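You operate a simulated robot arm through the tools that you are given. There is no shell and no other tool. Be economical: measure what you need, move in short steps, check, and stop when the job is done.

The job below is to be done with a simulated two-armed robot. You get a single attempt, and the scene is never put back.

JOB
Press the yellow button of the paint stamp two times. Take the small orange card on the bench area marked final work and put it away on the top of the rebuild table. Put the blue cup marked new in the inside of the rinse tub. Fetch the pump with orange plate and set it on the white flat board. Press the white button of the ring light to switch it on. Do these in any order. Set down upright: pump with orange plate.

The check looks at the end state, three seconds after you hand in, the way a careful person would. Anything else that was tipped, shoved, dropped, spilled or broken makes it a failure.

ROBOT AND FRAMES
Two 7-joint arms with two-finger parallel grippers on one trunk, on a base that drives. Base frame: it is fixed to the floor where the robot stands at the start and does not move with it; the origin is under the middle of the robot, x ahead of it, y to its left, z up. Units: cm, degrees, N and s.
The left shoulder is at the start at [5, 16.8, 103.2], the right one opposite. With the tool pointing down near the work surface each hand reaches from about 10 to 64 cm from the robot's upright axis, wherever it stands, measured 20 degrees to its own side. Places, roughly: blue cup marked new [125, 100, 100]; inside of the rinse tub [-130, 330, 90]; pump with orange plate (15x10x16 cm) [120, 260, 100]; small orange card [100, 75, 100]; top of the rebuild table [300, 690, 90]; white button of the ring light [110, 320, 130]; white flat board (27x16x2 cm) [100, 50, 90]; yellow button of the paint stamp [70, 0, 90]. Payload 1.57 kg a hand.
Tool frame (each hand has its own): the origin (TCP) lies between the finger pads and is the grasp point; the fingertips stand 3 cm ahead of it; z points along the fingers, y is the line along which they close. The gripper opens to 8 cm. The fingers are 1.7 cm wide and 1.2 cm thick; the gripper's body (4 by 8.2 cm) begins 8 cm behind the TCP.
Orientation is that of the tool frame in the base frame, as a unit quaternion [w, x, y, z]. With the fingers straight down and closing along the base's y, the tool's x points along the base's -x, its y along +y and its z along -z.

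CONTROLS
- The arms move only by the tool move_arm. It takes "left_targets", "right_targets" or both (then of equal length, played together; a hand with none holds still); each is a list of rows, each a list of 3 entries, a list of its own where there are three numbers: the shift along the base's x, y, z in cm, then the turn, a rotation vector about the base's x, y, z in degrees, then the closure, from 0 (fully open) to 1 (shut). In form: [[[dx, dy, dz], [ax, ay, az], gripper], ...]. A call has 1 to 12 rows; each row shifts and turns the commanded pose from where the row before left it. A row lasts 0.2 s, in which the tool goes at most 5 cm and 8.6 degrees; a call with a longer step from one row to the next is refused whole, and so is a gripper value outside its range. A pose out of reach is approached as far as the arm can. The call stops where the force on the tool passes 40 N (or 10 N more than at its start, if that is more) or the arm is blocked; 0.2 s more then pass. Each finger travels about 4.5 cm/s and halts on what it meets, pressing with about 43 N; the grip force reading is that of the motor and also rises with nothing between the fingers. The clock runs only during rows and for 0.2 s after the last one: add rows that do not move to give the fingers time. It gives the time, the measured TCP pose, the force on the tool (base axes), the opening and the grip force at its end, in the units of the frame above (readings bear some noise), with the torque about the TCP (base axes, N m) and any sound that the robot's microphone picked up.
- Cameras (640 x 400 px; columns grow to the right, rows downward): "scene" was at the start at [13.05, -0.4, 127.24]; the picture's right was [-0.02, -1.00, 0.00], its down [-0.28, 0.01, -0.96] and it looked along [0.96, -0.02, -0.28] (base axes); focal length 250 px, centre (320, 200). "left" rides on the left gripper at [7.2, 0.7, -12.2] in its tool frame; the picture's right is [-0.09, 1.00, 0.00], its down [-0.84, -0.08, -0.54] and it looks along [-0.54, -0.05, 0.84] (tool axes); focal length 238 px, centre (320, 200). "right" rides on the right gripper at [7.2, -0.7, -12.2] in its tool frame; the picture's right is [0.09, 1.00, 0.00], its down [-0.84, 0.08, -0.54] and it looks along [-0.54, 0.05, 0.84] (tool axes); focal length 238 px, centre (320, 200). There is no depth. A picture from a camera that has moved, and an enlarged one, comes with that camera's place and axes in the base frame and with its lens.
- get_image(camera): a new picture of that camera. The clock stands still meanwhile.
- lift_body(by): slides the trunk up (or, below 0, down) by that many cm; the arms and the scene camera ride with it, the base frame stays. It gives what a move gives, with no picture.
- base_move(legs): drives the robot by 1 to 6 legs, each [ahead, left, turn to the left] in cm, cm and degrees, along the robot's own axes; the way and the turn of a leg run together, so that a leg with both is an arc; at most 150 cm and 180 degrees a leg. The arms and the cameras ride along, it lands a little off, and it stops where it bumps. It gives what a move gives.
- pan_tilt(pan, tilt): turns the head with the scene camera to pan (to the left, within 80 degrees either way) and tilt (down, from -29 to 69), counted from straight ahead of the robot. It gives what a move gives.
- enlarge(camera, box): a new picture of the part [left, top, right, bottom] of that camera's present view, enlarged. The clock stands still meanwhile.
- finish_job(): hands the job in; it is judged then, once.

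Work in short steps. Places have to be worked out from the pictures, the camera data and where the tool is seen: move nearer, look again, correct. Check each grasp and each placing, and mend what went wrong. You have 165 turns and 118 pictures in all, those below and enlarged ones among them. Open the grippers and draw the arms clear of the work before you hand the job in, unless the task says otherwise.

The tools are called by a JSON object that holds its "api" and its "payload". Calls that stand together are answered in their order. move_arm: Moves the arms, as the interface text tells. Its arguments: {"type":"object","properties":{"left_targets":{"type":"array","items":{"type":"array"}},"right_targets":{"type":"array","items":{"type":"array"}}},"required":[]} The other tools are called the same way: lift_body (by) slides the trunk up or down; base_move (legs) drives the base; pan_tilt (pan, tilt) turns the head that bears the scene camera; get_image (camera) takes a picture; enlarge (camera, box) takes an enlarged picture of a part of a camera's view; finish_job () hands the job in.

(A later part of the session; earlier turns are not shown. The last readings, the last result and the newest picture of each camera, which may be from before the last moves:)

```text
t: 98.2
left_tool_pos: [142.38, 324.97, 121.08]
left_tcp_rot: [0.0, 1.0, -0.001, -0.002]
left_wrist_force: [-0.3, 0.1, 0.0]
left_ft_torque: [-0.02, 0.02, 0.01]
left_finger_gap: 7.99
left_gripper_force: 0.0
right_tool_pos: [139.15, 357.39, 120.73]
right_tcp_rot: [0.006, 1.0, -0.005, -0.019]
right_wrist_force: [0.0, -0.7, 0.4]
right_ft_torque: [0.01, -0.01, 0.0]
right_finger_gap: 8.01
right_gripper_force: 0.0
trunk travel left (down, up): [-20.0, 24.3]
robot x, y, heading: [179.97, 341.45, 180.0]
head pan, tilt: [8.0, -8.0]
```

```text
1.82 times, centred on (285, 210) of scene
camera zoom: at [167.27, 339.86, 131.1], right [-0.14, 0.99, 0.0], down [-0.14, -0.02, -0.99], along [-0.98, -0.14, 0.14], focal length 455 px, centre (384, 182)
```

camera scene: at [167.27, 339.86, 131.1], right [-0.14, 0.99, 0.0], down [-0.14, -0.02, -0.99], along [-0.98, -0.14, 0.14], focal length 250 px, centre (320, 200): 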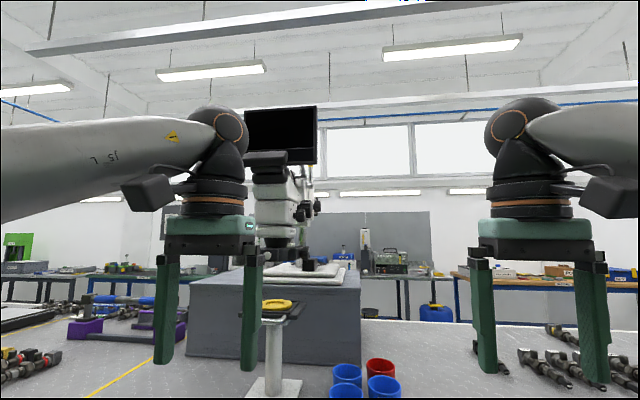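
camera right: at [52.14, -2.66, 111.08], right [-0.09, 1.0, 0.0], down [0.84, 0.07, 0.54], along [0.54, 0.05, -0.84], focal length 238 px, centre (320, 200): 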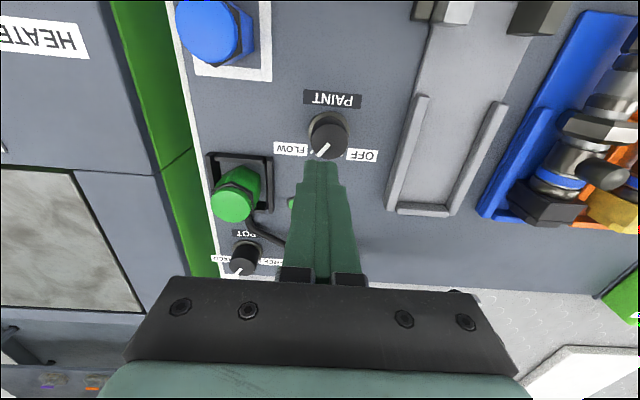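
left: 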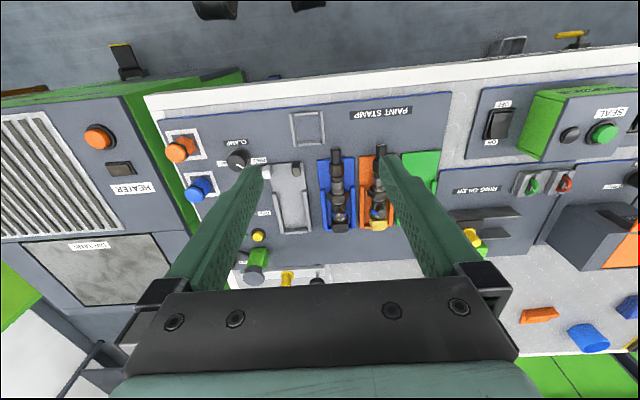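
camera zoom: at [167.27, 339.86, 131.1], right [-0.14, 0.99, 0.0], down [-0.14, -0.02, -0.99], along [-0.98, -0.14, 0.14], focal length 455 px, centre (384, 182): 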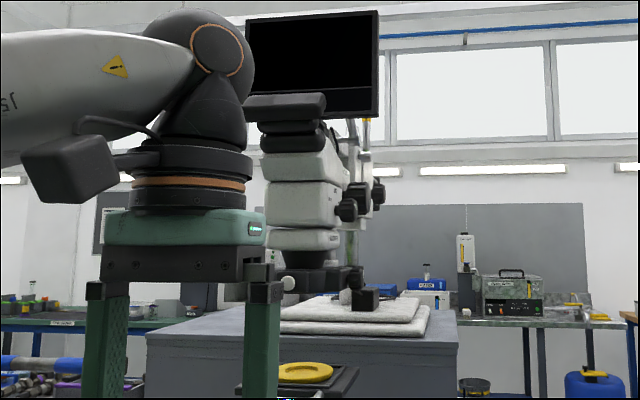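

A white knob shows at the left rim of the ring under the microscope, half hidden by my left hand. I drive a bit left so that it shows between the arms.

{"api": "base_move", "payload": {"legs": [[0, 22, 0]]}}

{"api": "pan_tilt", "payload": {"pan": 0, "tilt": 5}}

{"api": "get_image", "payload": {"camera": "scene"}}

{"api": "enlarge", "payload": {"camera": "scene", "box": [260, 130, 380, 205]}}

```text
t: 99.9
left_tool_pos: [142.43, 302.77, 121.16]
left_tcp_rot: [-0.001, 1.0, -0.001, -0.001]
left_wrist_force: [0.3, -0.5, 0.2]
left_ft_torque: [0.02, 0.0, 0.0]
left_finger_gap: 8.03
left_gripper_force: 0.1
right_tool_pos: [139.12, 335.14, 120.71]
right_tcp_rot: [0.006, 1.0, -0.005, -0.018]
right_wrist_force: [0.8, 0.3, -0.3]
right_ft_torque: [0.03, -0.03, -0.04]
right_finger_gap: 7.99
right_gripper_force: 0.1
trunk travel left (down, up): [-20.0, 24.3]
robot x, y, heading: [180.17, 318.54, 180.1]
head pan, tilt: [8.0, -8.0]
```

```text
t: 100.6
left_tool_pos: [142.44, 302.79, 121.07]
left_tcp_rot: [0.0, 1.0, -0.001, -0.002]
left_wrist_force: [-0.6, -0.2, 0.1]
left_ft_torque: [0.01, 0.01, -0.01]
left_finger_gap: 7.99
left_gripper_force: 0.0
right_tool_pos: [139.16, 335.27, 120.75]
right_tcp_rot: [0.006, 1.0, -0.006, -0.019]
right_wrist_force: [0.3, 0.1, 0.5]
right_ft_torque: [0.02, 0.02, 0.0]
right_finger_gap: 8.01
right_gripper_force: 0.0
trunk travel left (down, up): [-20.0, 24.3]
robot x, y, heading: [180.23, 318.91, 180.0]
head pan, tilt: [0.0, 5.0]
```

```text
87 pictures are left
camera scene: at [166.56, 318.93, 129.09], right [0.0, 1.0, 0.0], down [0.09, 0.0, -1.0], along [-1.0, 0.0, -0.09], focal length 250 px, centre (320, 200)
```

scene: 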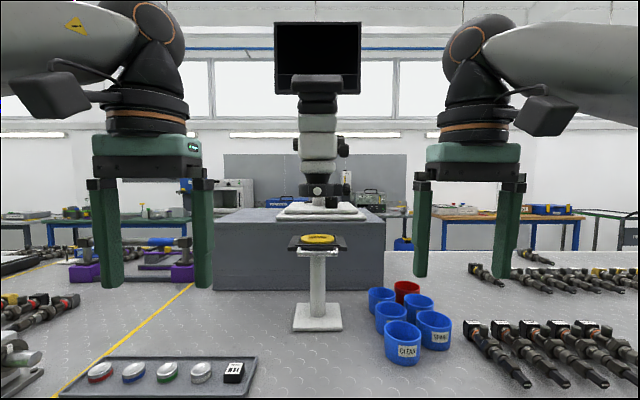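

```text
5.33 times, centred on (320, 168) of scene
camera zoom: at [166.56, 318.93, 129.09], right [0.0, 1.0, 0.0], down [0.09, 0.0, -1.0], along [-1.0, 0.0, -0.09], focal length 1333 px, centre (320, 373)
```

zoom: 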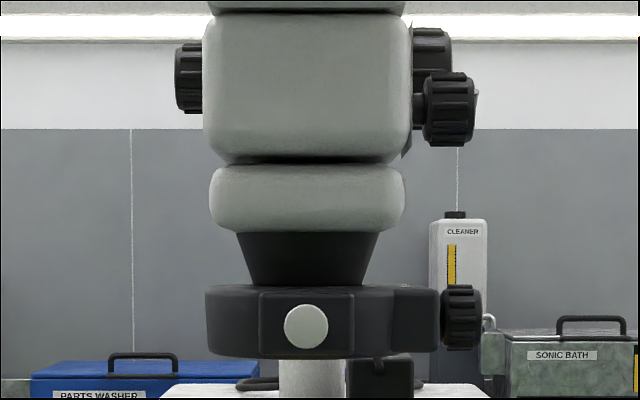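

The white button faces the aisle on the front of the ring, triangulated at about (107, 318.3, 126). I close the left hand and turn it to point level toward -x, extending slightly, still clear of the microscope.

{"api": "move_arm", "payload": {"left_targets": [[[-1, 0, 0.5], [0, 8, 0], 0.3], [[-1, 0, 0.5], [0, 8, 0], 0.6], [[-1, 0, 0.5], [0, 8, 0], 1], [[-1, 0, 0.5], [0, 8, 0], 1], [[-1, 0, 0.5], [0, 8, 0], 1], [[-1, 0, 0.5], [0, 8, 0], 1], [[-1, 0, 0.5], [0, 8, 0], 1], [[-1, 0, 0.5], [0, 8, 0], 1], [[-1, 0, 0.5], [0, 8, 0], 1], [[-1, 0, 0.4], [0, 8, 0], 1], [[-1, 0, 0], [0, 8, 0], 1], [[0, 0, 0], [0, 2, 0], 1]]}}

{"api": "get_image", "payload": {"camera": "scene"}}

```text
t: 103.2
left_tool_pos: [131.53, 302.85, 126.02]
left_tcp_rot: [0.001, -0.705, 0.001, 0.709]
left_wrist_force: [-0.1, -0.1, -0.2]
left_ft_torque: [0.0, 0.01, 0.01]
left_finger_gap: 0.01
left_gripper_force: 21.5
right_tool_pos: [139.11, 335.27, 120.73]
right_tcp_rot: [0.005, 1.0, -0.005, -0.02]
right_wrist_force: [0.3, -0.1, -0.1]
right_ft_torque: [-0.01, -0.01, -0.03]
right_finger_gap: 8.02
right_gripper_force: 0.0
trunk travel left (down, up): [-20.0, 24.3]
robot x, y, heading: [180.06, 319.14, 179.9]
head pan, tilt: [0.0, 5.0]
```

```text
85 pictures are left
camera scene: at [166.56, 318.93, 129.09], right [0.0, 1.0, 0.0], down [0.09, 0.0, -1.0], along [-1.0, 0.0, -0.09], focal length 250 px, centre (320, 200)
```

scene: 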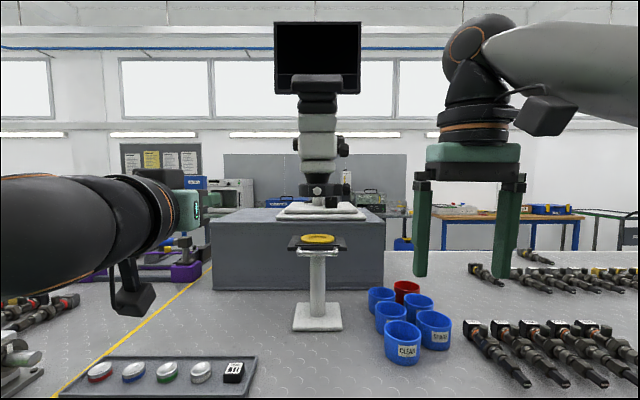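

The hand points level. I drive right 15.5 and ahead 12 so that the fingertip faces the button from about 9 cm.

{"api": "base_move", "payload": {"legs": [[0, -15.5, 0], [12, 0, 0]]}}

{"api": "get_image", "payload": {"camera": "left"}}

{"api": "get_image", "payload": {"camera": "scene"}}

```text
t: 105.5
left_tool_pos: [119.38, 318.55, 125.95]
left_tcp_rot: [0.001, -0.706, 0.001, 0.708]
left_wrist_force: [-1.3, 0.5, 0.6]
left_ft_torque: [-0.04, 0.03, -0.01]
left_finger_gap: 0.0
left_gripper_force: 21.5
right_tool_pos: [126.97, 350.95, 120.79]
right_tcp_rot: [0.006, 1.0, -0.005, -0.018]
right_wrist_force: [-0.6, -0.2, -0.4]
right_ft_torque: [0.01, 0.0, -0.01]
right_finger_gap: 8.0
right_gripper_force: 0.1
trunk travel left (down, up): [-20.0, 24.3]
robot x, y, heading: [167.36, 335.26, 179.8]
head pan, tilt: [0.0, 5.0]
```

```text
84 pictures are left
camera left: at [131.54, 317.82, 118.82], right [0.0, -1.0, 0.09], down [0.54, 0.08, 0.84], along [-0.84, 0.05, 0.54], focal length 238 px, centre (320, 200)
```

left: 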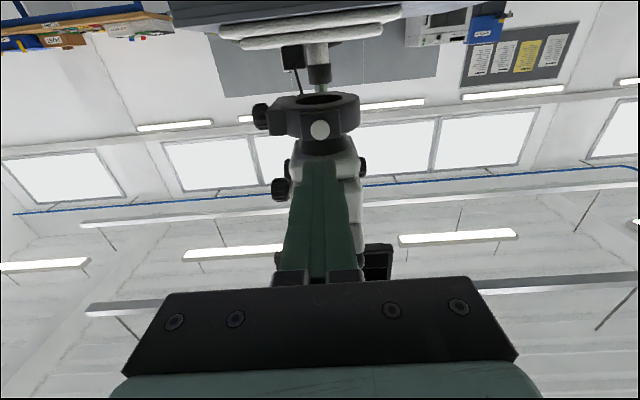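

```text
83 pictures are left
camera scene: at [154.49, 334.58, 129.08], right [0.0, 1.0, 0.0], down [0.09, 0.0, -1.0], along [-1.0, 0.0, -0.09], focal length 250 px, centre (320, 200)
```

scene: 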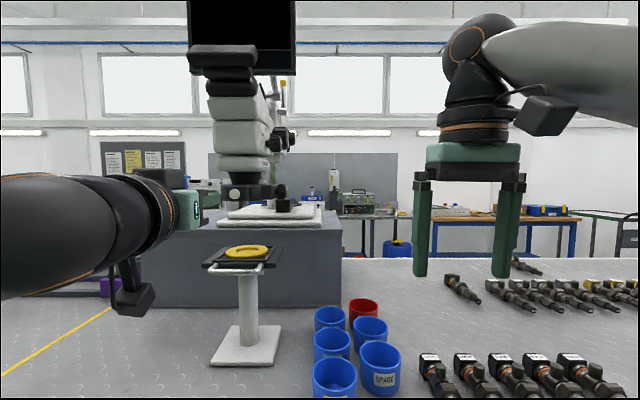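

The left camera's ray agrees: button at (≈107, 318.4, 126.0). I advance 7 cm and look again.

{"api": "move_arm", "payload": {"left_targets": [[[-3, 0, 0], [0, 0, 0], 1], [[-2.5, 0, 0], [0, 0, 0], 1], [[-1.2, 0, 0], [0, 0, 0], 1], [[0, 0, 0], [0, 0, 0], 1]]}}

{"api": "enlarge", "payload": {"camera": "left", "box": [240, 80, 400, 180]}}

{"api": "enlarge", "payload": {"camera": "scene", "box": [170, 140, 330, 240]}}

```text
t: 106.5
left_tool_pos: [112.85, 318.52, 125.95]
left_tcp_rot: [0.0, -0.706, 0.001, 0.709]
left_wrist_force: [-0.4, -0.6, -0.1]
left_ft_torque: [0.02, 0.0, -0.02]
left_finger_gap: 0.0
left_gripper_force: 21.1
right_tool_pos: [127.12, 350.92, 120.78]
right_tcp_rot: [0.006, 1.0, -0.006, -0.018]
right_wrist_force: [-0.1, -0.7, -0.4]
right_ft_torque: [-0.01, -0.02, 0.0]
right_finger_gap: 7.99
right_gripper_force: 0.1
trunk travel left (down, up): [-20.0, 24.3]
robot x, y, heading: [167.71, 334.6, 180.0]
head pan, tilt: [0.0, 5.0]
```

```text
4.00 times, centred on (320, 130) of left
camera zoom: at [124.88, 317.84, 118.82], right [0.0, -1.0, 0.09], down [0.54, 0.08, 0.83], along [-0.84, 0.05, 0.54], focal length 953 px, centre (320, 480)
```

zoom: 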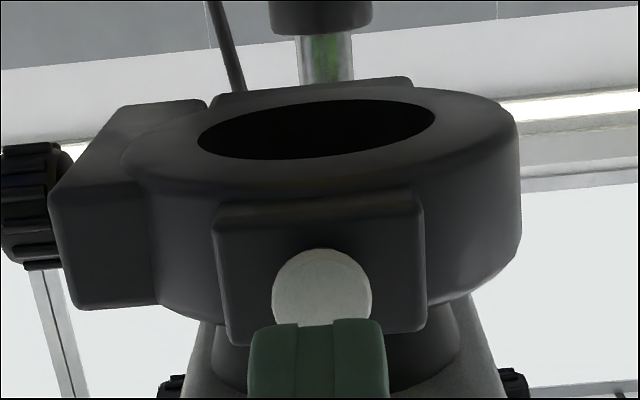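

```text
4.00 times, centred on (250, 190) of scene
camera zoom: at [154.55, 334.57, 129.09], right [0.0, 1.0, 0.0], down [0.09, 0.0, -1.0], along [-1.0, 0.0, -0.09], focal length 1000 px, centre (600, 240)
```

zoom: 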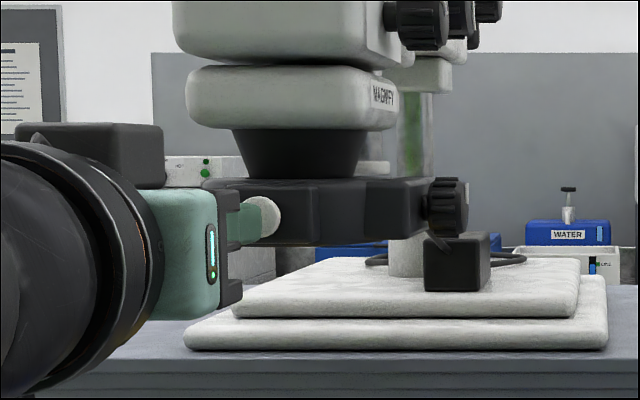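

Aligned; the tip is about 2.5 cm off the button. I push forward in small steps, watching for the click.

{"api": "move_arm", "payload": {"left_targets": [[[-1, 0, 0], [0, 0, 0], 1], [[-0.6, 0, 0], [0, 0, 0], 1], [[-0.3, 0, 0], [0, 0, 0], 1], [[-0.3, 0, 0], [0, 0, 0], 1], [[0, 0, 0], [0, 0, 0], 1]]}}

{"api": "enlarge", "payload": {"camera": "left", "box": [240, 80, 400, 180]}}

```text
t: 107.7
left_tool_pos: [110.58, 318.49, 125.99]
left_tcp_rot: [0.0, -0.706, 0.001, 0.708]
left_wrist_force: [0.0, -0.3, -0.2]
left_ft_torque: [0.02, -0.01, 0.01]
left_finger_gap: 0.0
left_gripper_force: 21.3
right_tool_pos: [127.14, 350.79, 120.7]
right_tcp_rot: [0.006, 1.0, -0.005, -0.02]
right_wrist_force: [-0.3, -0.1, 0.5]
right_ft_torque: [-0.04, 0.0, -0.01]
right_finger_gap: 7.99
right_gripper_force: 0.0
trunk travel left (down, up): [-20.0, 24.3]
robot x, y, heading: [168.27, 334.74, 180.0]
head pan, tilt: [0.0, 5.0]
```

```text
4.00 times, centred on (320, 130) of left
camera zoom: at [122.67, 317.82, 118.86], right [0.0, -1.0, 0.09], down [0.55, 0.08, 0.83], along [-0.84, 0.05, 0.54], focal length 953 px, centre (320, 480)
```

zoom: 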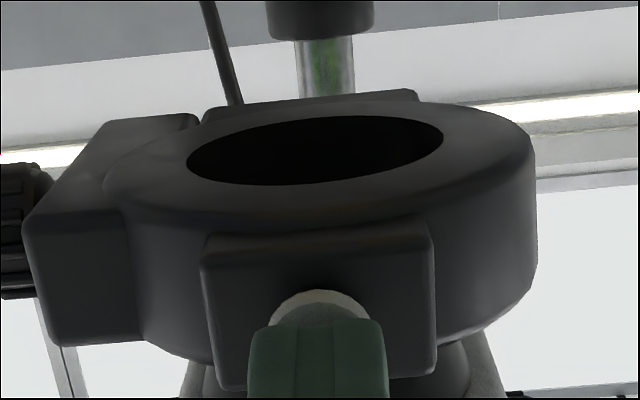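

Very near contact, no force yet. I continue in 0.3 cm steps.

{"api": "move_arm", "payload": {"left_targets": [[[-0.3, 0, 0], [0, 0, 0], 1], [[-0.3, 0, 0], [0, 0, 0], 1], [[-0.3, 0, 0], [0, 0, 0], 1], [[0, 0, 0], [0, 0, 0], 1]]}}

```text
t: 108.7
left_tool_pos: [109.82, 318.48, 125.88]
left_tcp_rot: [0.001, -0.706, 0.002, 0.708]
left_wrist_force: [19.2, -1.9, -8.3]
left_ft_torque: [-0.03, -0.25, 0.07]
left_finger_gap: 0.0
left_gripper_force: 21.7
right_tool_pos: [127.23, 350.74, 120.78]
right_tcp_rot: [0.006, 1.0, -0.005, -0.02]
right_wrist_force: [-0.3, -0.9, 0.1]
right_ft_torque: [-0.02, 0.02, 0.03]
right_finger_gap: 7.99
right_gripper_force: 0.1
trunk travel left (down, up): [-20.0, 24.3]
robot x, y, heading: [167.76, 334.91, 179.8]
head pan, tilt: [0.0, 5.0]
heard: click
```

A click was heard (19 N at bottom). I back away and check the light and the microscope.

{"api": "move_arm", "payload": {"left_targets": [[[0.8, 0, 0], [0, 0, 0], 1], [[2, 0, 0], [0, 0, 0], 1], [[4, 0, 0], [0, 0, 0], 1], [[0, 0, 0], [0, 0, 0], 1]]}}

{"api": "enlarge", "payload": {"camera": "left", "box": [240, 50, 400, 180]}}

{"api": "enlarge", "payload": {"camera": "scene", "box": [150, 100, 350, 225]}}

```text
t: 109.7
left_tool_pos: [116.32, 318.49, 126.01]
left_tcp_rot: [0.001, -0.706, 0.001, 0.708]
left_wrist_force: [-0.4, -0.5, -0.1]
left_ft_torque: [-0.02, 0.04, -0.02]
left_finger_gap: 0.0
left_gripper_force: 21.4
right_tool_pos: [127.0, 350.86, 120.76]
right_tcp_rot: [0.006, 1.0, -0.005, -0.019]
right_wrist_force: [0.6, 0.0, -0.7]
right_ft_torque: [0.0, -0.01, -0.01]
right_finger_gap: 7.99
right_gripper_force: 0.0
trunk travel left (down, up): [-20.0, 24.3]
robot x, y, heading: [168.04, 334.93, 180.0]
head pan, tilt: [0.0, 5.0]
```

```text
3.08 times, centred on (320, 115) of left
camera zoom: at [128.63, 317.82, 118.86], right [0.0, -1.0, 0.09], down [0.54, 0.08, 0.83], along [-0.84, 0.05, 0.54], focal length 733 px, centre (320, 462)
```

zoom: 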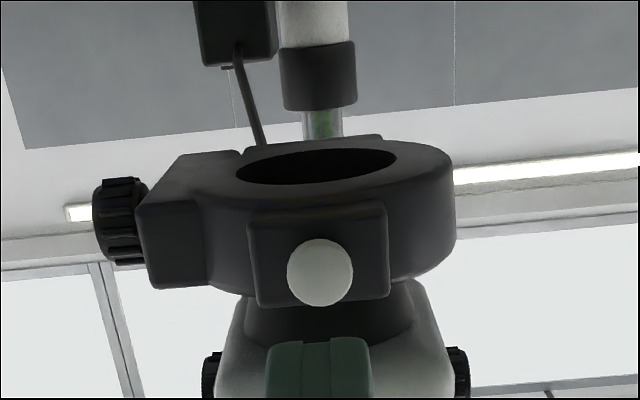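

```text
3.20 times, centred on (250, 162) of scene
camera zoom: at [154.54, 334.58, 129.09], right [0.0, 1.0, 0.0], down [0.09, 0.0, -1.0], along [-1.0, 0.0, -0.09], focal length 800 px, centre (544, 320)
```

zoom: 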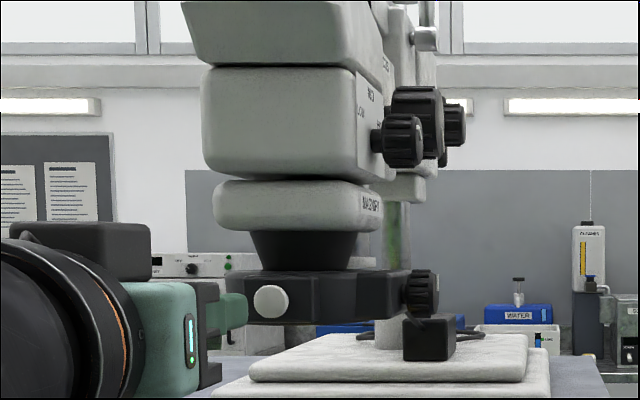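

The microscope hasn't moved. I check the ring's underside closely for a glow.

{"api": "enlarge", "payload": {"camera": "left", "box": [280, 75, 380, 137]}}

{"api": "pan_tilt", "payload": {"pan": 15, "tilt": 20}}

{"api": "get_image", "payload": {"camera": "scene"}}

```text
6.40 times, centred on (330, 106) of left
camera zoom: at [128.63, 317.82, 118.86], right [0.0, -1.0, 0.09], down [0.54, 0.08, 0.83], along [-0.84, 0.05, 0.54], focal length 1525 px, centre (256, 802)
```

zoom: 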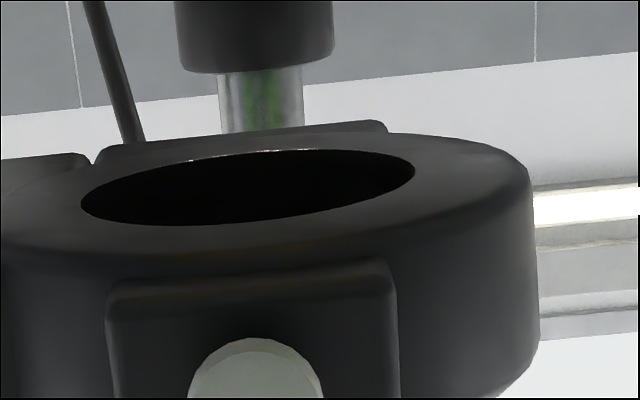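

```text
t: 110.4
left_tool_pos: [116.55, 318.52, 125.98]
left_tcp_rot: [0.001, -0.706, 0.002, 0.708]
left_wrist_force: [-0.5, 0.2, 0.3]
left_ft_torque: [0.01, 0.01, 0.0]
left_finger_gap: 0.0
left_gripper_force: 21.0
right_tool_pos: [127.12, 350.83, 120.76]
right_tcp_rot: [0.006, 1.0, -0.005, -0.019]
right_wrist_force: [0.3, 0.2, -0.6]
right_ft_torque: [0.03, 0.03, -0.04]
right_finger_gap: 7.99
right_gripper_force: 0.1
trunk travel left (down, up): [-20.0, 24.3]
robot x, y, heading: [168.02, 335.38, 180.0]
head pan, tilt: [15.0, 20.0]
```

```text
76 pictures are left
camera scene: at [154.74, 332.17, 126.66], right [-0.26, 0.97, 0.0], down [0.33, 0.09, -0.94], along [-0.91, -0.24, -0.34], focal length 250 px, centre (320, 200)
```

scene: 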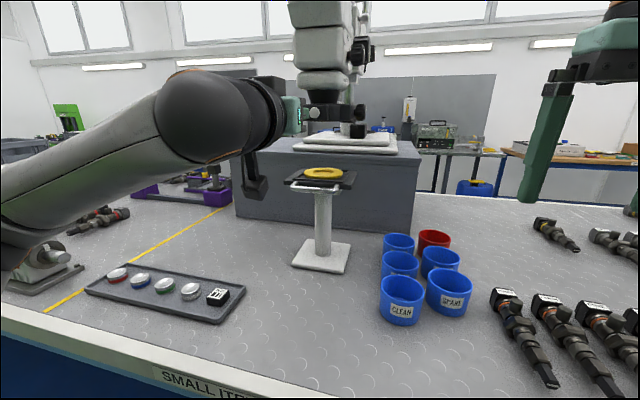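

No glow can be seen from here either way, but the click registered one press and nothing was disturbed. I back off with the base, then return the left hand to point down.

{"api": "base_move", "payload": {"legs": [[-12, 0, 0]]}}

{"api": "move_arm", "payload": {"left_targets": [[[1, 0, 0], [0, -8, 0], 1], [[1, 0, 0], [0, -8, 0], 1], [[1, 0, 0], [0, -8, 0], 0.7], [[1, 0, 0], [0, -8, 0], 0.4], [[1, 0, 0], [0, -8, 0], 0], [[1, 0, 0], [0, -8, 0], 0], [[1, 0, 0], [0, -8, 0], 0], [[1, 0, 0], [0, -8, 0], 0], [[1, 0, 0], [0, -8, 0], 0], [[1, 0, 0], [0, -8, 0], 0], [[1, 0, 0], [0, -8, 0], 0], [[0, 0, 0], [0, -2, 0], 0]]}}

```text
t: 111.7
left_tool_pos: [128.38, 318.41, 126.04]
left_tcp_rot: [0.0, -0.706, 0.0, 0.708]
left_wrist_force: [0.6, 0.4, 0.2]
left_ft_torque: [0.01, 0.0, 0.02]
left_finger_gap: 0.01
left_gripper_force: 21.6
right_tool_pos: [139.12, 350.79, 120.77]
right_tcp_rot: [0.005, 1.0, -0.006, -0.019]
right_wrist_force: [0.6, 0.5, -0.4]
right_ft_torque: [-0.01, 0.01, 0.01]
right_finger_gap: 7.98
right_gripper_force: 0.1
trunk travel left (down, up): [-20.0, 24.3]
robot x, y, heading: [180.03, 334.47, 179.7]
head pan, tilt: [15.0, 20.0]
```

```text
t: 114.3
left_tool_pos: [140.37, 318.42, 123.52]
left_tcp_rot: [-0.001, 1.0, -0.001, -0.004]
left_wrist_force: [-0.8, 0.6, -0.1]
left_ft_torque: [-0.05, 0.01, -0.01]
left_finger_gap: 8.0
left_gripper_force: 0.1
left hand out of reach, approached as far as the arm can: row 11, 12
right_tool_pos: [139.13, 350.89, 120.72]
right_tcp_rot: [0.005, 1.0, -0.006, -0.02]
right_wrist_force: [1.0, 0.0, 0.3]
right_ft_torque: [0.0, 0.0, -0.01]
right_finger_gap: 8.0
right_gripper_force: 0.0
trunk travel left (down, up): [-20.0, 24.3]
robot x, y, heading: [180.02, 334.74, 179.9]
head pan, tilt: [15.0, 20.0]
```

Both hands point down again. I drive left along the aisle to the pumps and look.

{"api": "base_move", "payload": {"legs": [[0, 72, 0]]}}

{"api": "pan_tilt", "payload": {"pan": 0, "tilt": 35}}

{"api": "get_image", "payload": {"camera": "scene"}}

```text
t: 118.2
left_tool_pos: [140.24, 246.43, 123.33]
left_tcp_rot: [-0.002, 1.0, 0.001, -0.004]
left_wrist_force: [0.2, 0.2, -0.1]
left_ft_torque: [0.01, 0.0, -0.03]
left_finger_gap: 8.0
left_gripper_force: 0.0
right_tool_pos: [138.92, 278.65, 120.7]
right_tcp_rot: [0.007, 1.0, -0.004, -0.019]
right_wrist_force: [-0.7, 0.1, -0.8]
right_ft_torque: [0.0, 0.0, -0.01]
right_finger_gap: 7.98
right_gripper_force: 0.1
trunk travel left (down, up): [-20.0, 24.3]
robot x, y, heading: [180.12, 262.61, -179.7]
head pan, tilt: [15.0, 20.0]
```

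```text
t: 119.0
left_tool_pos: [140.31, 246.37, 123.36]
left_tcp_rot: [-0.002, 1.0, 0.002, -0.003]
left_wrist_force: [-0.5, -0.4, 0.3]
left_ft_torque: [0.01, -0.01, -0.03]
left_finger_gap: 7.97
left_gripper_force: 0.1
right_tool_pos: [139.1, 278.73, 120.65]
right_tcp_rot: [0.006, 1.0, -0.004, -0.019]
right_wrist_force: [-0.4, 0.1, 0.0]
right_ft_torque: [0.01, 0.0, 0.01]
right_finger_gap: 7.98
right_gripper_force: 0.1
trunk travel left (down, up): [-20.0, 24.3]
robot x, y, heading: [179.73, 262.54, -179.9]
head pan, tilt: [0.0, 35.0]
```

```text
75 pictures are left
camera scene: at [166.88, 262.51, 124.27], right [0.0, 1.0, 0.0], down [0.57, 0.0, -0.82], along [-0.82, 0.0, -0.57], focal length 250 px, centre (320, 200)
```

scene: 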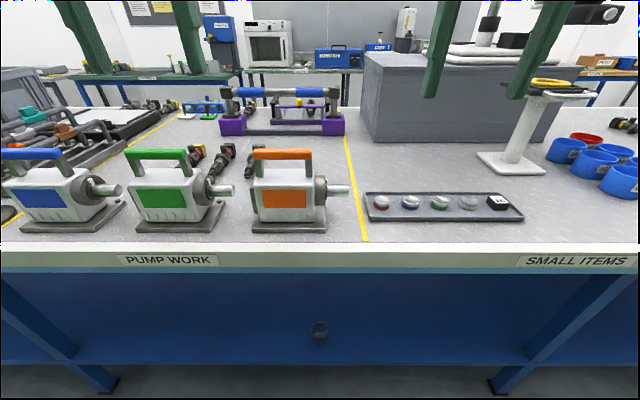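

The orange pump's handle bar runs along y at about (124, 256, 105). I drive to bring the left hand over it, then turn the hand 90° so the fingers close along x.

{"api": "base_move", "payload": {"legs": [[8, -9, 0]]}}

{"api": "move_arm", "payload": {"left_targets": [[[0, 0, 0], [0, 0, 8.5], 0], [[0, 0, 0], [0, 0, 8.5], 0], [[0, 0, 0], [0, 0, 8.5], 0], [[0, 0, 0], [0, 0, 8.5], 0], [[0, 0, 0], [0, 0, 8.5], 0], [[-1, 0, 0], [0, 0, 8.5], 0], [[-1, 0, 0], [0, 0, 8.5], 0], [[-1, 0, 0], [0, 0, 8.5], 0], [[-1, 0, -1], [0, 0, 8.5], 0], [[-1, 0, -2], [0, 0, 8.5], 0], [[-1, 0, -2], [0, 0, 5], 0]]}}

{"api": "get_image", "payload": {"camera": "scene"}}

{"api": "get_image", "payload": {"camera": "left"}}

```text
t: 120.2
left_tool_pos: [132.39, 255.26, 123.28]
left_tcp_rot: [-0.001, 1.0, 0.001, -0.003]
left_wrist_force: [0.0, 0.2, 0.9]
left_ft_torque: [-0.04, -0.04, -0.02]
left_finger_gap: 7.99
left_gripper_force: 0.0
right_tool_pos: [131.13, 287.71, 120.77]
right_tcp_rot: [0.006, 1.0, -0.004, -0.019]
right_wrist_force: [-0.3, 0.5, -0.6]
right_ft_torque: [-0.02, 0.01, 0.02]
right_finger_gap: 7.98
right_gripper_force: 0.0
trunk travel left (down, up): [-20.0, 24.3]
robot x, y, heading: [171.74, 272.0, -179.9]
head pan, tilt: [0.0, 35.0]
```

```text
t: 122.6
left_tool_pos: [126.73, 255.31, 117.23]
left_tcp_rot: [0.0, 0.706, 0.708, -0.003]
left_wrist_force: [0.1, -0.7, -0.1]
left_ft_torque: [-0.02, 0.01, 0.0]
left_finger_gap: 8.02
left_gripper_force: 0.1
left hand out of reach, approached as far as the arm can: row 6, 7, 8
right_tool_pos: [131.04, 287.61, 120.81]
right_tcp_rot: [0.006, 1.0, -0.004, -0.019]
right_wrist_force: [-0.1, -0.2, 0.0]
right_ft_torque: [0.01, -0.01, -0.01]
right_finger_gap: 8.03
right_gripper_force: 0.0
trunk travel left (down, up): [-20.0, 24.3]
robot x, y, heading: [171.84, 271.59, -179.7]
head pan, tilt: [0.0, 35.0]
```

```text
74 pictures are left
camera scene: at [158.97, 271.42, 124.27], right [0.0, 1.0, 0.0], down [0.57, 0.0, -0.82], along [-0.82, 0.0, -0.57], focal length 250 px, centre (320, 200)
```

scene: 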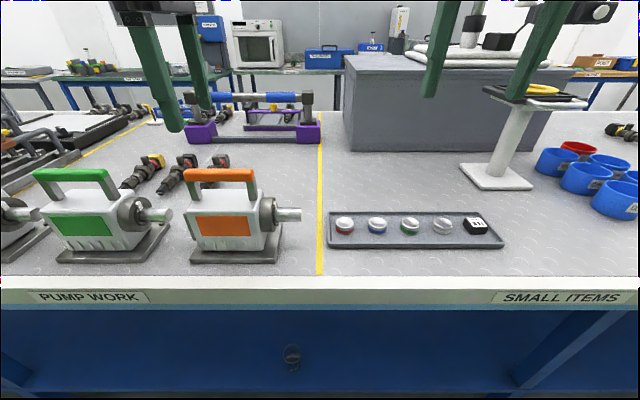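

```text
73 pictures are left
camera left: at [127.49, 262.57, 129.52], right [1.0, -0.09, 0.0], down [-0.07, -0.83, 0.55], along [-0.05, -0.55, -0.84], focal length 238 px, centre (320, 200)
```

left: 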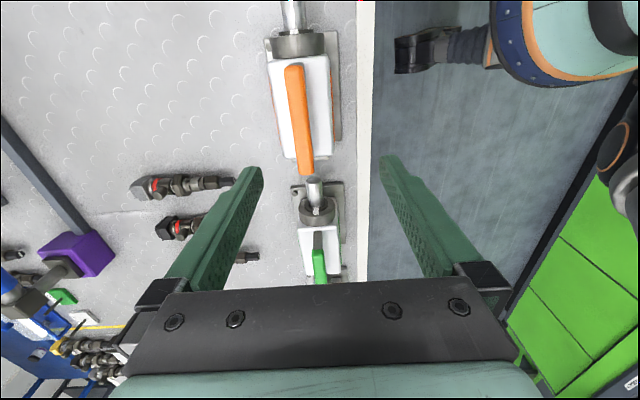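

Both views put the handle's centre at (124.9, 256.3, 105.4). I align above it and come down to just above the grasp height.

{"api": "move_arm", "payload": {"left_targets": [[[-1.8, 0.9, -2], [0, 0, 0], 0], [[0, 0, -3.5], [0, 0, 0], 0], [[0, 0, -3], [0, 0, 0], 0], [[0, 0, -2], [0, 0, 0], 0], [[0, 0, 0], [0, 0, 0], 0]]}}

{"api": "enlarge", "payload": {"camera": "scene", "box": [140, 100, 340, 280]}}

{"api": "get_image", "payload": {"camera": "left"}}

```text
t: 123.8
left_tool_pos: [125.14, 256.25, 106.72]
left_tcp_rot: [0.002, 0.707, 0.708, -0.004]
left_wrist_force: [0.9, 0.4, -0.7]
left_ft_torque: [-0.01, -0.02, -0.01]
left_finger_gap: 7.99
left_gripper_force: 0.0
right_tool_pos: [131.19, 287.76, 120.72]
right_tcp_rot: [0.006, 1.0, -0.004, -0.02]
right_wrist_force: [-0.4, 0.5, 0.2]
right_ft_torque: [0.0, 0.01, 0.0]
right_finger_gap: 8.0
right_gripper_force: 0.0
trunk travel left (down, up): [-20.0, 24.3]
robot x, y, heading: [172.14, 271.83, -179.8]
head pan, tilt: [0.0, 35.0]
```

```text
2.22 times, centred on (240, 190) of scene
camera zoom: at [159.0, 271.44, 124.27], right [0.0, 1.0, 0.0], down [0.57, 0.0, -0.82], along [-0.82, 0.0, -0.57], focal length 556 px, centre (498, 222)
```

zoom: 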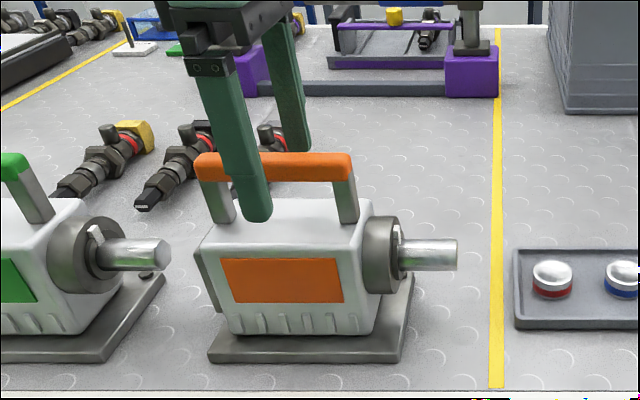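

```text
71 pictures are left
camera left: at [125.79, 263.51, 119.04], right [1.0, -0.09, 0.0], down [-0.07, -0.83, 0.55], along [-0.05, -0.55, -0.84], focal length 238 px, centre (320, 200)
```

left: 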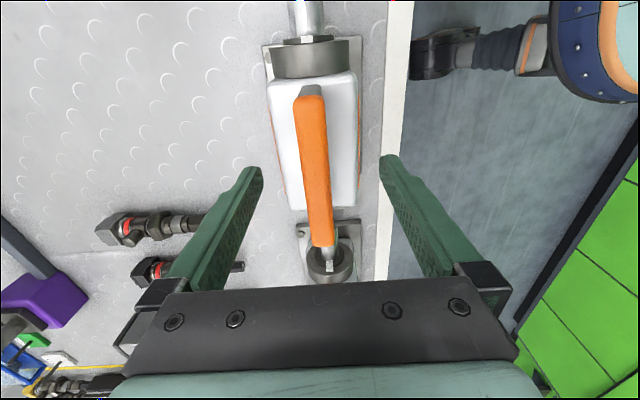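

Handle is centred between the fingers. I lower 1.2 cm more and close.

{"api": "move_arm", "payload": {"left_targets": [[[0, 0.4, -1.2], [0, 0, 0], 0], [[0, 0, 0], [0, 0, 0], 0.3], [[0, 0, 0], [0, 0, 0], 0.6], [[0, 0, 0], [0, 0, 0], 0.9], [[0, 0, 0], [0, 0, 0], 1], [[0, 0, 0], [0, 0, 0], 1], [[0, 0, 0], [0, 0, 0], 1]]}}

```text
t: 125.4
left_tool_pos: [124.92, 256.68, 105.69]
left_tcp_rot: [0.0, 0.706, 0.709, -0.004]
left_wrist_force: [-8.0, -0.5, 3.3]
left_ft_torque: [-0.05, 0.45, -0.12]
left_finger_gap: 1.78
left_gripper_force: 33.1
right_tool_pos: [131.13, 287.59, 120.71]
right_tcp_rot: [0.006, 1.0, -0.004, -0.019]
right_wrist_force: [-0.4, -0.6, 0.3]
right_ft_torque: [-0.03, 0.01, -0.03]
right_finger_gap: 8.01
right_gripper_force: 0.1
trunk travel left (down, up): [-20.0, 24.3]
robot x, y, heading: [172.03, 271.69, -179.6]
head pan, tilt: [0.0, 35.0]
```

Gripping the handle (1.78 cm gap) with a small sideways load; I ease toward -x a little and lift slowly.

{"api": "move_arm", "payload": {"left_targets": [[[-0.2, 0, 0], [0, 0, 0], 1], [[0, 0, 0], [0, 0, 0], 1], [[0, 0, 0.5], [0, 0, 0], 1], [[0, 0, 1], [0, 0, 0], 1], [[0, 0, 1.5], [0, 0, 0], 1], [[0, 0, 1], [0, 0, 0], 1], [[0, 0, 0], [0, 0, 0], 1]]}}

{"api": "enlarge", "payload": {"camera": "scene", "box": [140, 100, 340, 280]}}

```text
t: 127.0
left_tool_pos: [124.85, 256.52, 109.55]
left_tcp_rot: [0.002, 0.707, 0.707, -0.003]
left_wrist_force: [0.0, 0.3, -12.9]
left_ft_torque: [0.02, 0.0, -0.01]
left_finger_gap: 1.77
left_gripper_force: 32.8
right_tool_pos: [131.04, 287.52, 120.72]
right_tcp_rot: [0.006, 1.0, -0.005, -0.018]
right_wrist_force: [0.3, 0.5, 1.1]
right_ft_torque: [0.0, -0.02, 0.01]
right_finger_gap: 8.0
right_gripper_force: 0.0
trunk travel left (down, up): [-20.0, 24.3]
robot x, y, heading: [172.13, 271.75, -179.9]
head pan, tilt: [0.0, 35.0]
```

```text
2.22 times, centred on (240, 190) of scene
camera zoom: at [158.89, 271.4, 124.25], right [0.0, 1.0, 0.0], down [0.57, 0.0, -0.82], along [-0.82, 0.0, -0.57], focal length 556 px, centre (498, 222)
```

zoom: 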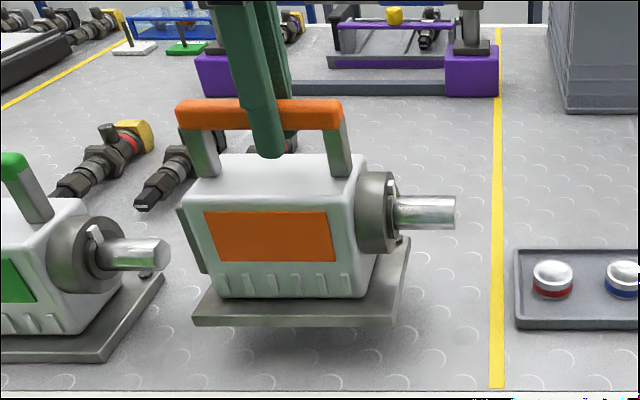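

The pump hangs level (about 1.3 kg). I raise it further, back out of the bench edge, and then drive along the aisle to the board.

{"api": "move_arm", "payload": {"left_targets": [[[0, 0, 2], [0, 0, 0], 1], [[0, 0, 2], [0, 0, 0], 1], [[0, 0, 2], [0, 0, 0], 1], [[0, 0, 0], [0, 0, 0], 1]]}}

{"api": "base_move", "payload": {"legs": [[-20, 0, 0]]}}

{"api": "base_move", "payload": {"legs": [[0, 100, 0], [0, 90, 0]]}}

{"api": "get_image", "payload": {"camera": "scene"}}

```text
t: 128.0
left_tool_pos: [124.75, 256.47, 115.65]
left_tcp_rot: [0.002, 0.707, 0.708, -0.004]
left_wrist_force: [-0.6, -0.2, -13.2]
left_ft_torque: [0.06, 0.0, -0.03]
left_finger_gap: 1.79
left_gripper_force: 32.3
right_tool_pos: [131.09, 287.64, 120.73]
right_tcp_rot: [0.006, 1.0, -0.005, -0.019]
right_wrist_force: [-1.1, 0.2, 0.5]
right_ft_torque: [-0.03, -0.01, 0.01]
right_finger_gap: 7.98
right_gripper_force: 0.1
trunk travel left (down, up): [-20.0, 24.3]
robot x, y, heading: [172.23, 271.43, -180.0]
head pan, tilt: [0.0, 35.0]
```

```text
t: 129.6
left_tool_pos: [144.47, 256.61, 115.66]
left_tcp_rot: [0.001, 0.706, 0.708, -0.003]
left_wrist_force: [1.1, -0.8, -13.3]
left_ft_torque: [0.02, -0.01, 0.0]
left_finger_gap: 1.78
left_gripper_force: 32.0
right_tool_pos: [150.71, 287.68, 120.74]
right_tcp_rot: [0.007, 1.0, -0.003, -0.019]
right_wrist_force: [0.4, 0.2, -0.2]
right_ft_torque: [-0.01, -0.01, -0.01]
right_finger_gap: 8.0
right_gripper_force: 0.0
trunk travel left (down, up): [-20.0, 24.3]
robot x, y, heading: [191.64, 271.57, -180.0]
head pan, tilt: [0.0, 35.0]
```

```text
t: 139.1
left_tool_pos: [144.64, 66.37, 115.61]
left_tcp_rot: [0.003, 0.704, 0.71, -0.003]
left_wrist_force: [-0.1, -0.1, -14.3]
left_ft_torque: [0.03, 0.0, 0.0]
left_finger_gap: 1.75
left_gripper_force: 32.7
right_tool_pos: [150.72, 97.58, 120.71]
right_tcp_rot: [0.006, 1.0, -0.002, -0.018]
right_wrist_force: [0.3, -0.4, -0.4]
right_ft_torque: [0.0, 0.01, 0.01]
right_finger_gap: 7.98
right_gripper_force: 0.1
trunk travel left (down, up): [-20.0, 24.3]
robot x, y, heading: [191.98, 81.44, -179.6]
head pan, tilt: [0.0, 35.0]
```

```text
69 pictures are left
camera scene: at [178.68, 81.46, 124.25], right [-0.01, 1.0, 0.0], down [0.57, 0.0, -0.82], along [-0.82, -0.01, -0.57], focal length 250 px, centre (320, 200)
```

scene: 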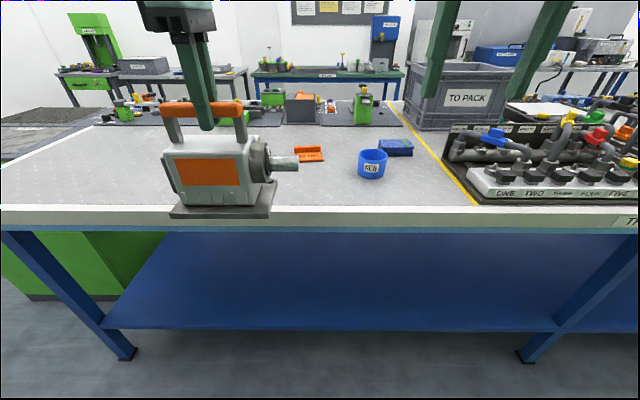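

The pump hides the board. I shift left 22 cm so that the board shows, keeping the pump out over the aisle.

{"api": "base_move", "payload": {"legs": [[0, 22, 0]]}}

{"api": "get_image", "payload": {"camera": "scene"}}

```text
t: 140.8
left_tool_pos: [144.61, 44.31, 115.5]
left_tcp_rot: [0.002, 0.705, 0.709, -0.003]
left_wrist_force: [-0.8, -0.7, -13.5]
left_ft_torque: [0.03, -0.01, -0.01]
left_finger_gap: 1.78
left_gripper_force: 32.3
right_tool_pos: [150.99, 75.62, 120.67]
right_tcp_rot: [0.006, 1.0, -0.002, -0.018]
right_wrist_force: [0.1, -0.5, 0.1]
right_ft_torque: [0.02, 0.02, 0.01]
right_finger_gap: 8.01
right_gripper_force: 0.2
trunk travel left (down, up): [-20.0, 24.3]
robot x, y, heading: [192.16, 59.91, -180.3]
head pan, tilt: [0.0, 35.0]
```

```text
68 pictures are left
camera scene: at [178.81, 59.43, 124.25], right [0.0, 1.0, 0.0], down [0.57, 0.0, -0.82], along [-0.82, 0.0, -0.57], focal length 250 px, centre (320, 200)
```

scene: 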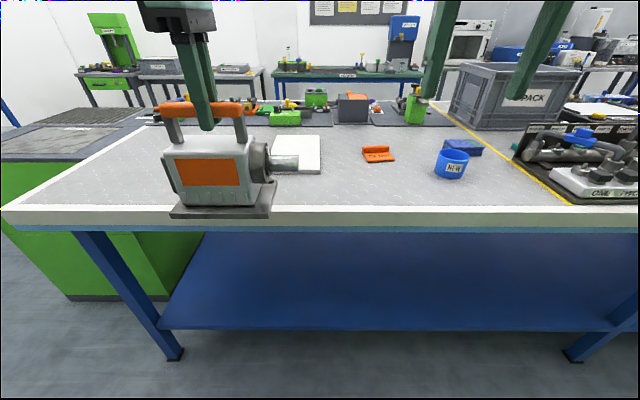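

Board spans x 91–119, y 42.5–59, top about z 92. I turn the pump 90° so its long side lies along the board's long side (natural hand pose), still over the aisle.

{"api": "move_arm", "payload": {"left_targets": [[[0, 0, 0], [0, 0, -6], 1], [[0, 0, 0], [0, 0, -8.5], 1], [[0, 0, 0], [0, 0, -8.5], 1], [[0, 0, 0], [0, 0, -8.5], 1], [[0, 0, 0], [0, 0, -8.5], 1], [[0, 0, 0], [0, 0, -8.5], 1], [[0, 0, 0], [0, 0, -8.5], 1], [[0, 0, 0], [0, 0, -8.5], 1], [[0, 0, 0], [0, 0, -8.5], 1], [[0, 0, 0], [0, 0, -8.5], 1], [[0, 0, 0], [0, 0, -7.2], 1], [[0, 0, 0], [0, 0, 0], 1]]}}

{"api": "base_move", "payload": {"legs": [[0, -5, 0], [27, 0, 0]]}}

{"api": "get_image", "payload": {"camera": "scene"}}

{"api": "get_image", "payload": {"camera": "left"}}

```text
t: 143.4
left_tool_pos: [144.7, 44.48, 115.5]
left_tcp_rot: [-0.001, 1.0, 0.004, -0.002]
left_wrist_force: [-0.1, -0.2, -14.6]
left_ft_torque: [0.04, -0.06, -0.01]
left_finger_gap: 1.78
left_gripper_force: 32.6
right_tool_pos: [150.91, 75.58, 120.63]
right_tcp_rot: [0.006, 1.0, -0.003, -0.018]
right_wrist_force: [-0.2, -0.6, 0.3]
right_ft_torque: [-0.03, -0.02, -0.03]
right_finger_gap: 8.0
right_gripper_force: 0.1
trunk travel left (down, up): [-20.0, 24.3]
robot x, y, heading: [191.82, 59.95, -179.6]
head pan, tilt: [0.0, 35.0]
```

```text
t: 145.8
left_tool_pos: [117.77, 49.45, 115.48]
left_tcp_rot: [-0.001, 1.0, 0.005, -0.003]
left_wrist_force: [-1.4, -0.9, -13.8]
left_ft_torque: [0.01, -0.03, 0.03]
left_finger_gap: 1.79
left_gripper_force: 32.6
right_tool_pos: [123.86, 80.56, 120.72]
right_tcp_rot: [0.007, 1.0, -0.002, -0.018]
right_wrist_force: [0.1, -1.4, -0.5]
right_ft_torque: [-0.01, -0.02, 0.0]
right_finger_gap: 7.99
right_gripper_force: 0.1
trunk travel left (down, up): [-20.0, 24.3]
robot x, y, heading: [165.15, 64.93, -179.9]
head pan, tilt: [0.0, 35.0]
```

```text
67 pictures are left
camera scene: at [151.9, 64.41, 124.24], right [0.0, 1.0, 0.0], down [0.57, 0.0, -0.82], along [-0.82, 0.0, -0.57], focal length 250 px, centre (320, 200)
```

scene: 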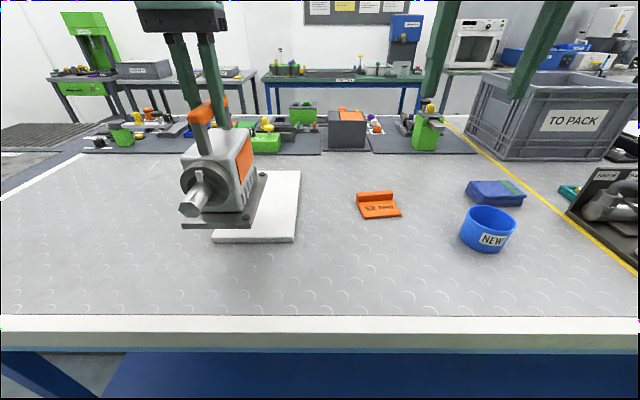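

```text
66 pictures are left
camera left: at [125.11, 48.83, 127.77], right [-0.08, -1.0, 0.0], down [-0.83, 0.07, 0.55], along [-0.54, 0.05, -0.84], focal length 238 px, centre (320, 200)
```

left: 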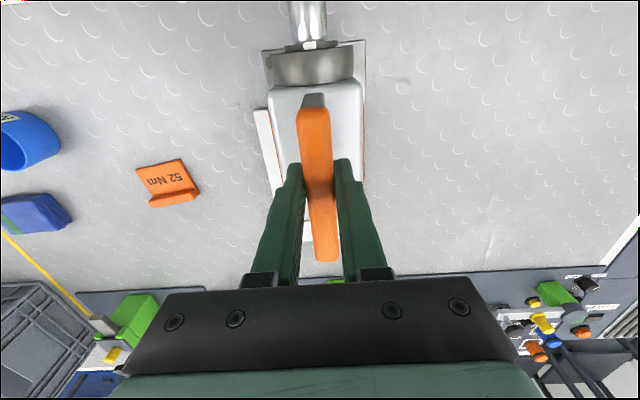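

I carry the pump over the board's centre (105.3, 51.2), still about 8 cm above it.

{"api": "move_arm", "payload": {"left_targets": [[[-2.5, 0.4, 0], [0, 0, 0], 1], [[-2.5, 0.4, 0], [0, 0, 0], 1], [[-2.5, 0.4, -1], [0, 0, 0], 1], [[-2.5, 0.3, -1], [0, 0, 0], 1], [[-2.4, 0.3, -1], [0, 0, 0], 1], [[0, 0, 0], [0, 0, 0], 1]]}}

{"api": "get_image", "payload": {"camera": "scene"}}

```text
t: 147.2
left_tool_pos: [110.66, 52.11, 110.62]
left_tcp_rot: [-0.002, 1.0, 0.005, -0.004]
left_wrist_force: [1.0, 0.1, -13.6]
left_ft_torque: [-0.01, -0.02, 0.0]
left_finger_gap: 1.79
left_gripper_force: 32.3
left hand out of reach, approached as far as the arm can: row 2, 3, 4, 5
right_tool_pos: [124.09, 80.51, 120.82]
right_tcp_rot: [0.006, 1.0, -0.003, -0.019]
right_wrist_force: [0.6, -0.7, -0.5]
right_ft_torque: [-0.01, 0.02, 0.0]
right_finger_gap: 7.99
right_gripper_force: 0.0
trunk travel left (down, up): [-20.0, 24.3]
robot x, y, heading: [165.4, 65.1, -179.6]
head pan, tilt: [0.0, 35.0]
```

```text
65 pictures are left
camera scene: at [152.03, 64.38, 124.27], right [0.0, 1.0, 0.0], down [0.57, 0.0, -0.82], along [-0.82, 0.0, -0.57], focal length 250 px, centre (320, 200)
```

scene: 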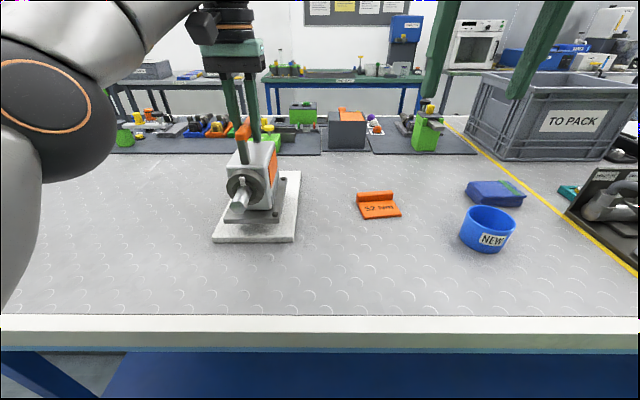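

The pump is over the board's near part; I try a few more cm ahead now that the hand is lower.

{"api": "move_arm", "payload": {"left_targets": [[[-2, -0.3, 0], [0, 0, 0], 1], [[-2, -0.3, -0.5], [0, 0, 0], 1], [[0, 0, 0], [0, 0, 0], 1]]}}

{"api": "get_image", "payload": {"camera": "left"}}

{"api": "enlarge", "payload": {"camera": "scene", "box": [180, 100, 340, 260]}}

```text
t: 148.0
left_tool_pos: [109.98, 51.54, 109.25]
left_tcp_rot: [-0.001, 1.0, 0.005, -0.003]
left_wrist_force: [0.4, 0.0, -14.2]
left_ft_torque: [-0.02, -0.07, 0.01]
left_finger_gap: 1.76
left_gripper_force: 32.8
left hand out of reach, approached as far as the arm can: row 1, 2
right_tool_pos: [123.99, 80.71, 120.73]
right_tcp_rot: [0.006, 1.0, -0.002, -0.018]
right_wrist_force: [0.7, 0.1, -0.3]
right_ft_torque: [-0.01, -0.01, -0.01]
right_finger_gap: 8.03
right_gripper_force: 0.0
trunk travel left (down, up): [-20.0, 24.3]
robot x, y, heading: [165.19, 64.73, -179.8]
head pan, tilt: [0.0, 35.0]
```

```text
64 pictures are left
camera left: at [117.15, 50.93, 121.52], right [-0.08, -1.0, 0.0], down [-0.83, 0.07, 0.55], along [-0.54, 0.05, -0.84], focal length 238 px, centre (320, 200)
```

left: 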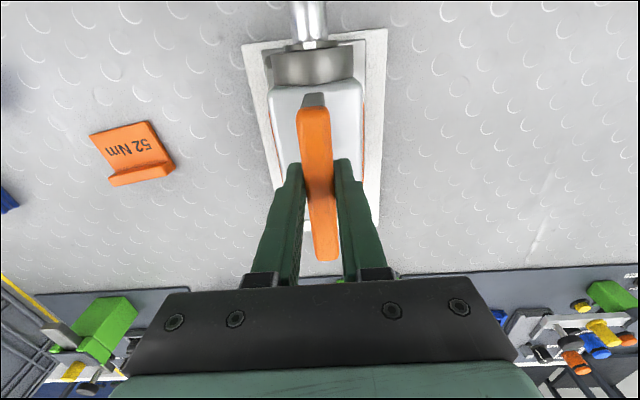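

```text
2.50 times, centred on (260, 180) of scene
camera zoom: at [151.93, 64.44, 124.25], right [0.0, 1.0, 0.0], down [0.57, 0.0, -0.82], along [-0.82, 0.0, -0.57], focal length 625 px, centre (470, 250)
```

zoom: 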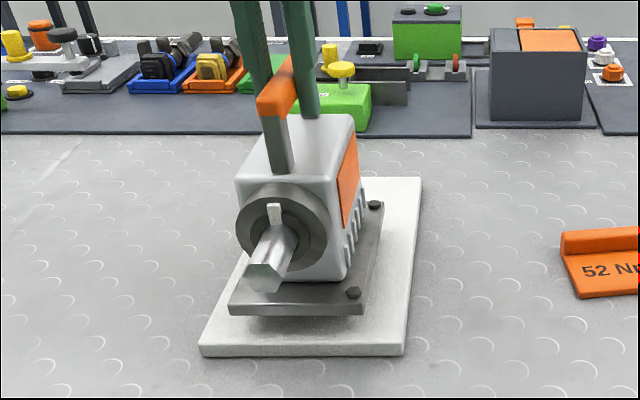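

The pump is well centred in y but near the board's close edge. I nudge the base 4 cm ahead.

{"api": "base_move", "payload": {"legs": [[4, 0, 0]]}}

{"api": "enlarge", "payload": {"camera": "scene", "box": [180, 100, 340, 260]}}

```text
t: 148.9
left_tool_pos: [105.77, 51.39, 109.12]
left_tcp_rot: [-0.001, 1.0, 0.005, -0.002]
left_wrist_force: [-0.3, 0.6, -15.0]
left_ft_torque: [0.01, -0.02, -0.01]
left_finger_gap: 1.78
left_gripper_force: 33.0
right_tool_pos: [119.98, 80.51, 120.72]
right_tcp_rot: [0.006, 1.0, -0.002, -0.018]
right_wrist_force: [-0.7, 0.2, -0.5]
right_ft_torque: [0.04, -0.02, 0.01]
right_finger_gap: 8.01
right_gripper_force: 0.0
trunk travel left (down, up): [-20.0, 24.3]
robot x, y, heading: [161.39, 64.74, -179.8]
head pan, tilt: [0.0, 35.0]
```

```text
2.50 times, centred on (260, 180) of scene
camera zoom: at [147.85, 64.39, 124.23], right [0.0, 1.0, 0.0], down [0.58, 0.0, -0.82], along [-0.82, 0.0, -0.58], focal length 625 px, centre (470, 250)
```

zoom: 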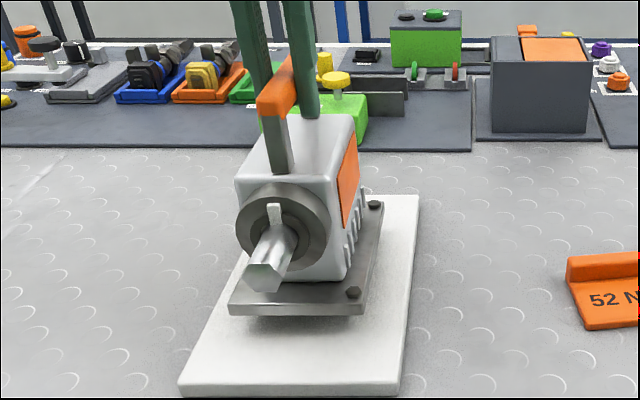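

Centred on the board. I lower in small steps until the board takes the weight.

{"api": "move_arm", "payload": {"left_targets": [[[0, 0, -0.5], [0, 0, 0], 1], [[0, 0, -0.4], [0, 0, 0], 1], [[0, 0, -0.3], [0, 0, 0], 1], [[0, 0, 0], [0, 0, 0], 1]]}}

```text
t: 149.9
left_tool_pos: [105.85, 51.59, 108.03]
left_tcp_rot: [-0.001, 1.0, 0.005, -0.002]
left_wrist_force: [-0.8, -0.7, -13.6]
left_ft_torque: [0.0, -0.06, 0.01]
left_finger_gap: 1.79
left_gripper_force: 32.2
right_tool_pos: [120.02, 80.48, 120.79]
right_tcp_rot: [0.006, 1.0, -0.002, -0.018]
right_wrist_force: [0.4, -0.4, -0.5]
right_ft_torque: [-0.02, 0.01, 0.01]
right_finger_gap: 7.99
right_gripper_force: 0.0
trunk travel left (down, up): [-20.0, 24.3]
robot x, y, heading: [160.98, 64.45, -179.6]
head pan, tilt: [0.0, 35.0]
```

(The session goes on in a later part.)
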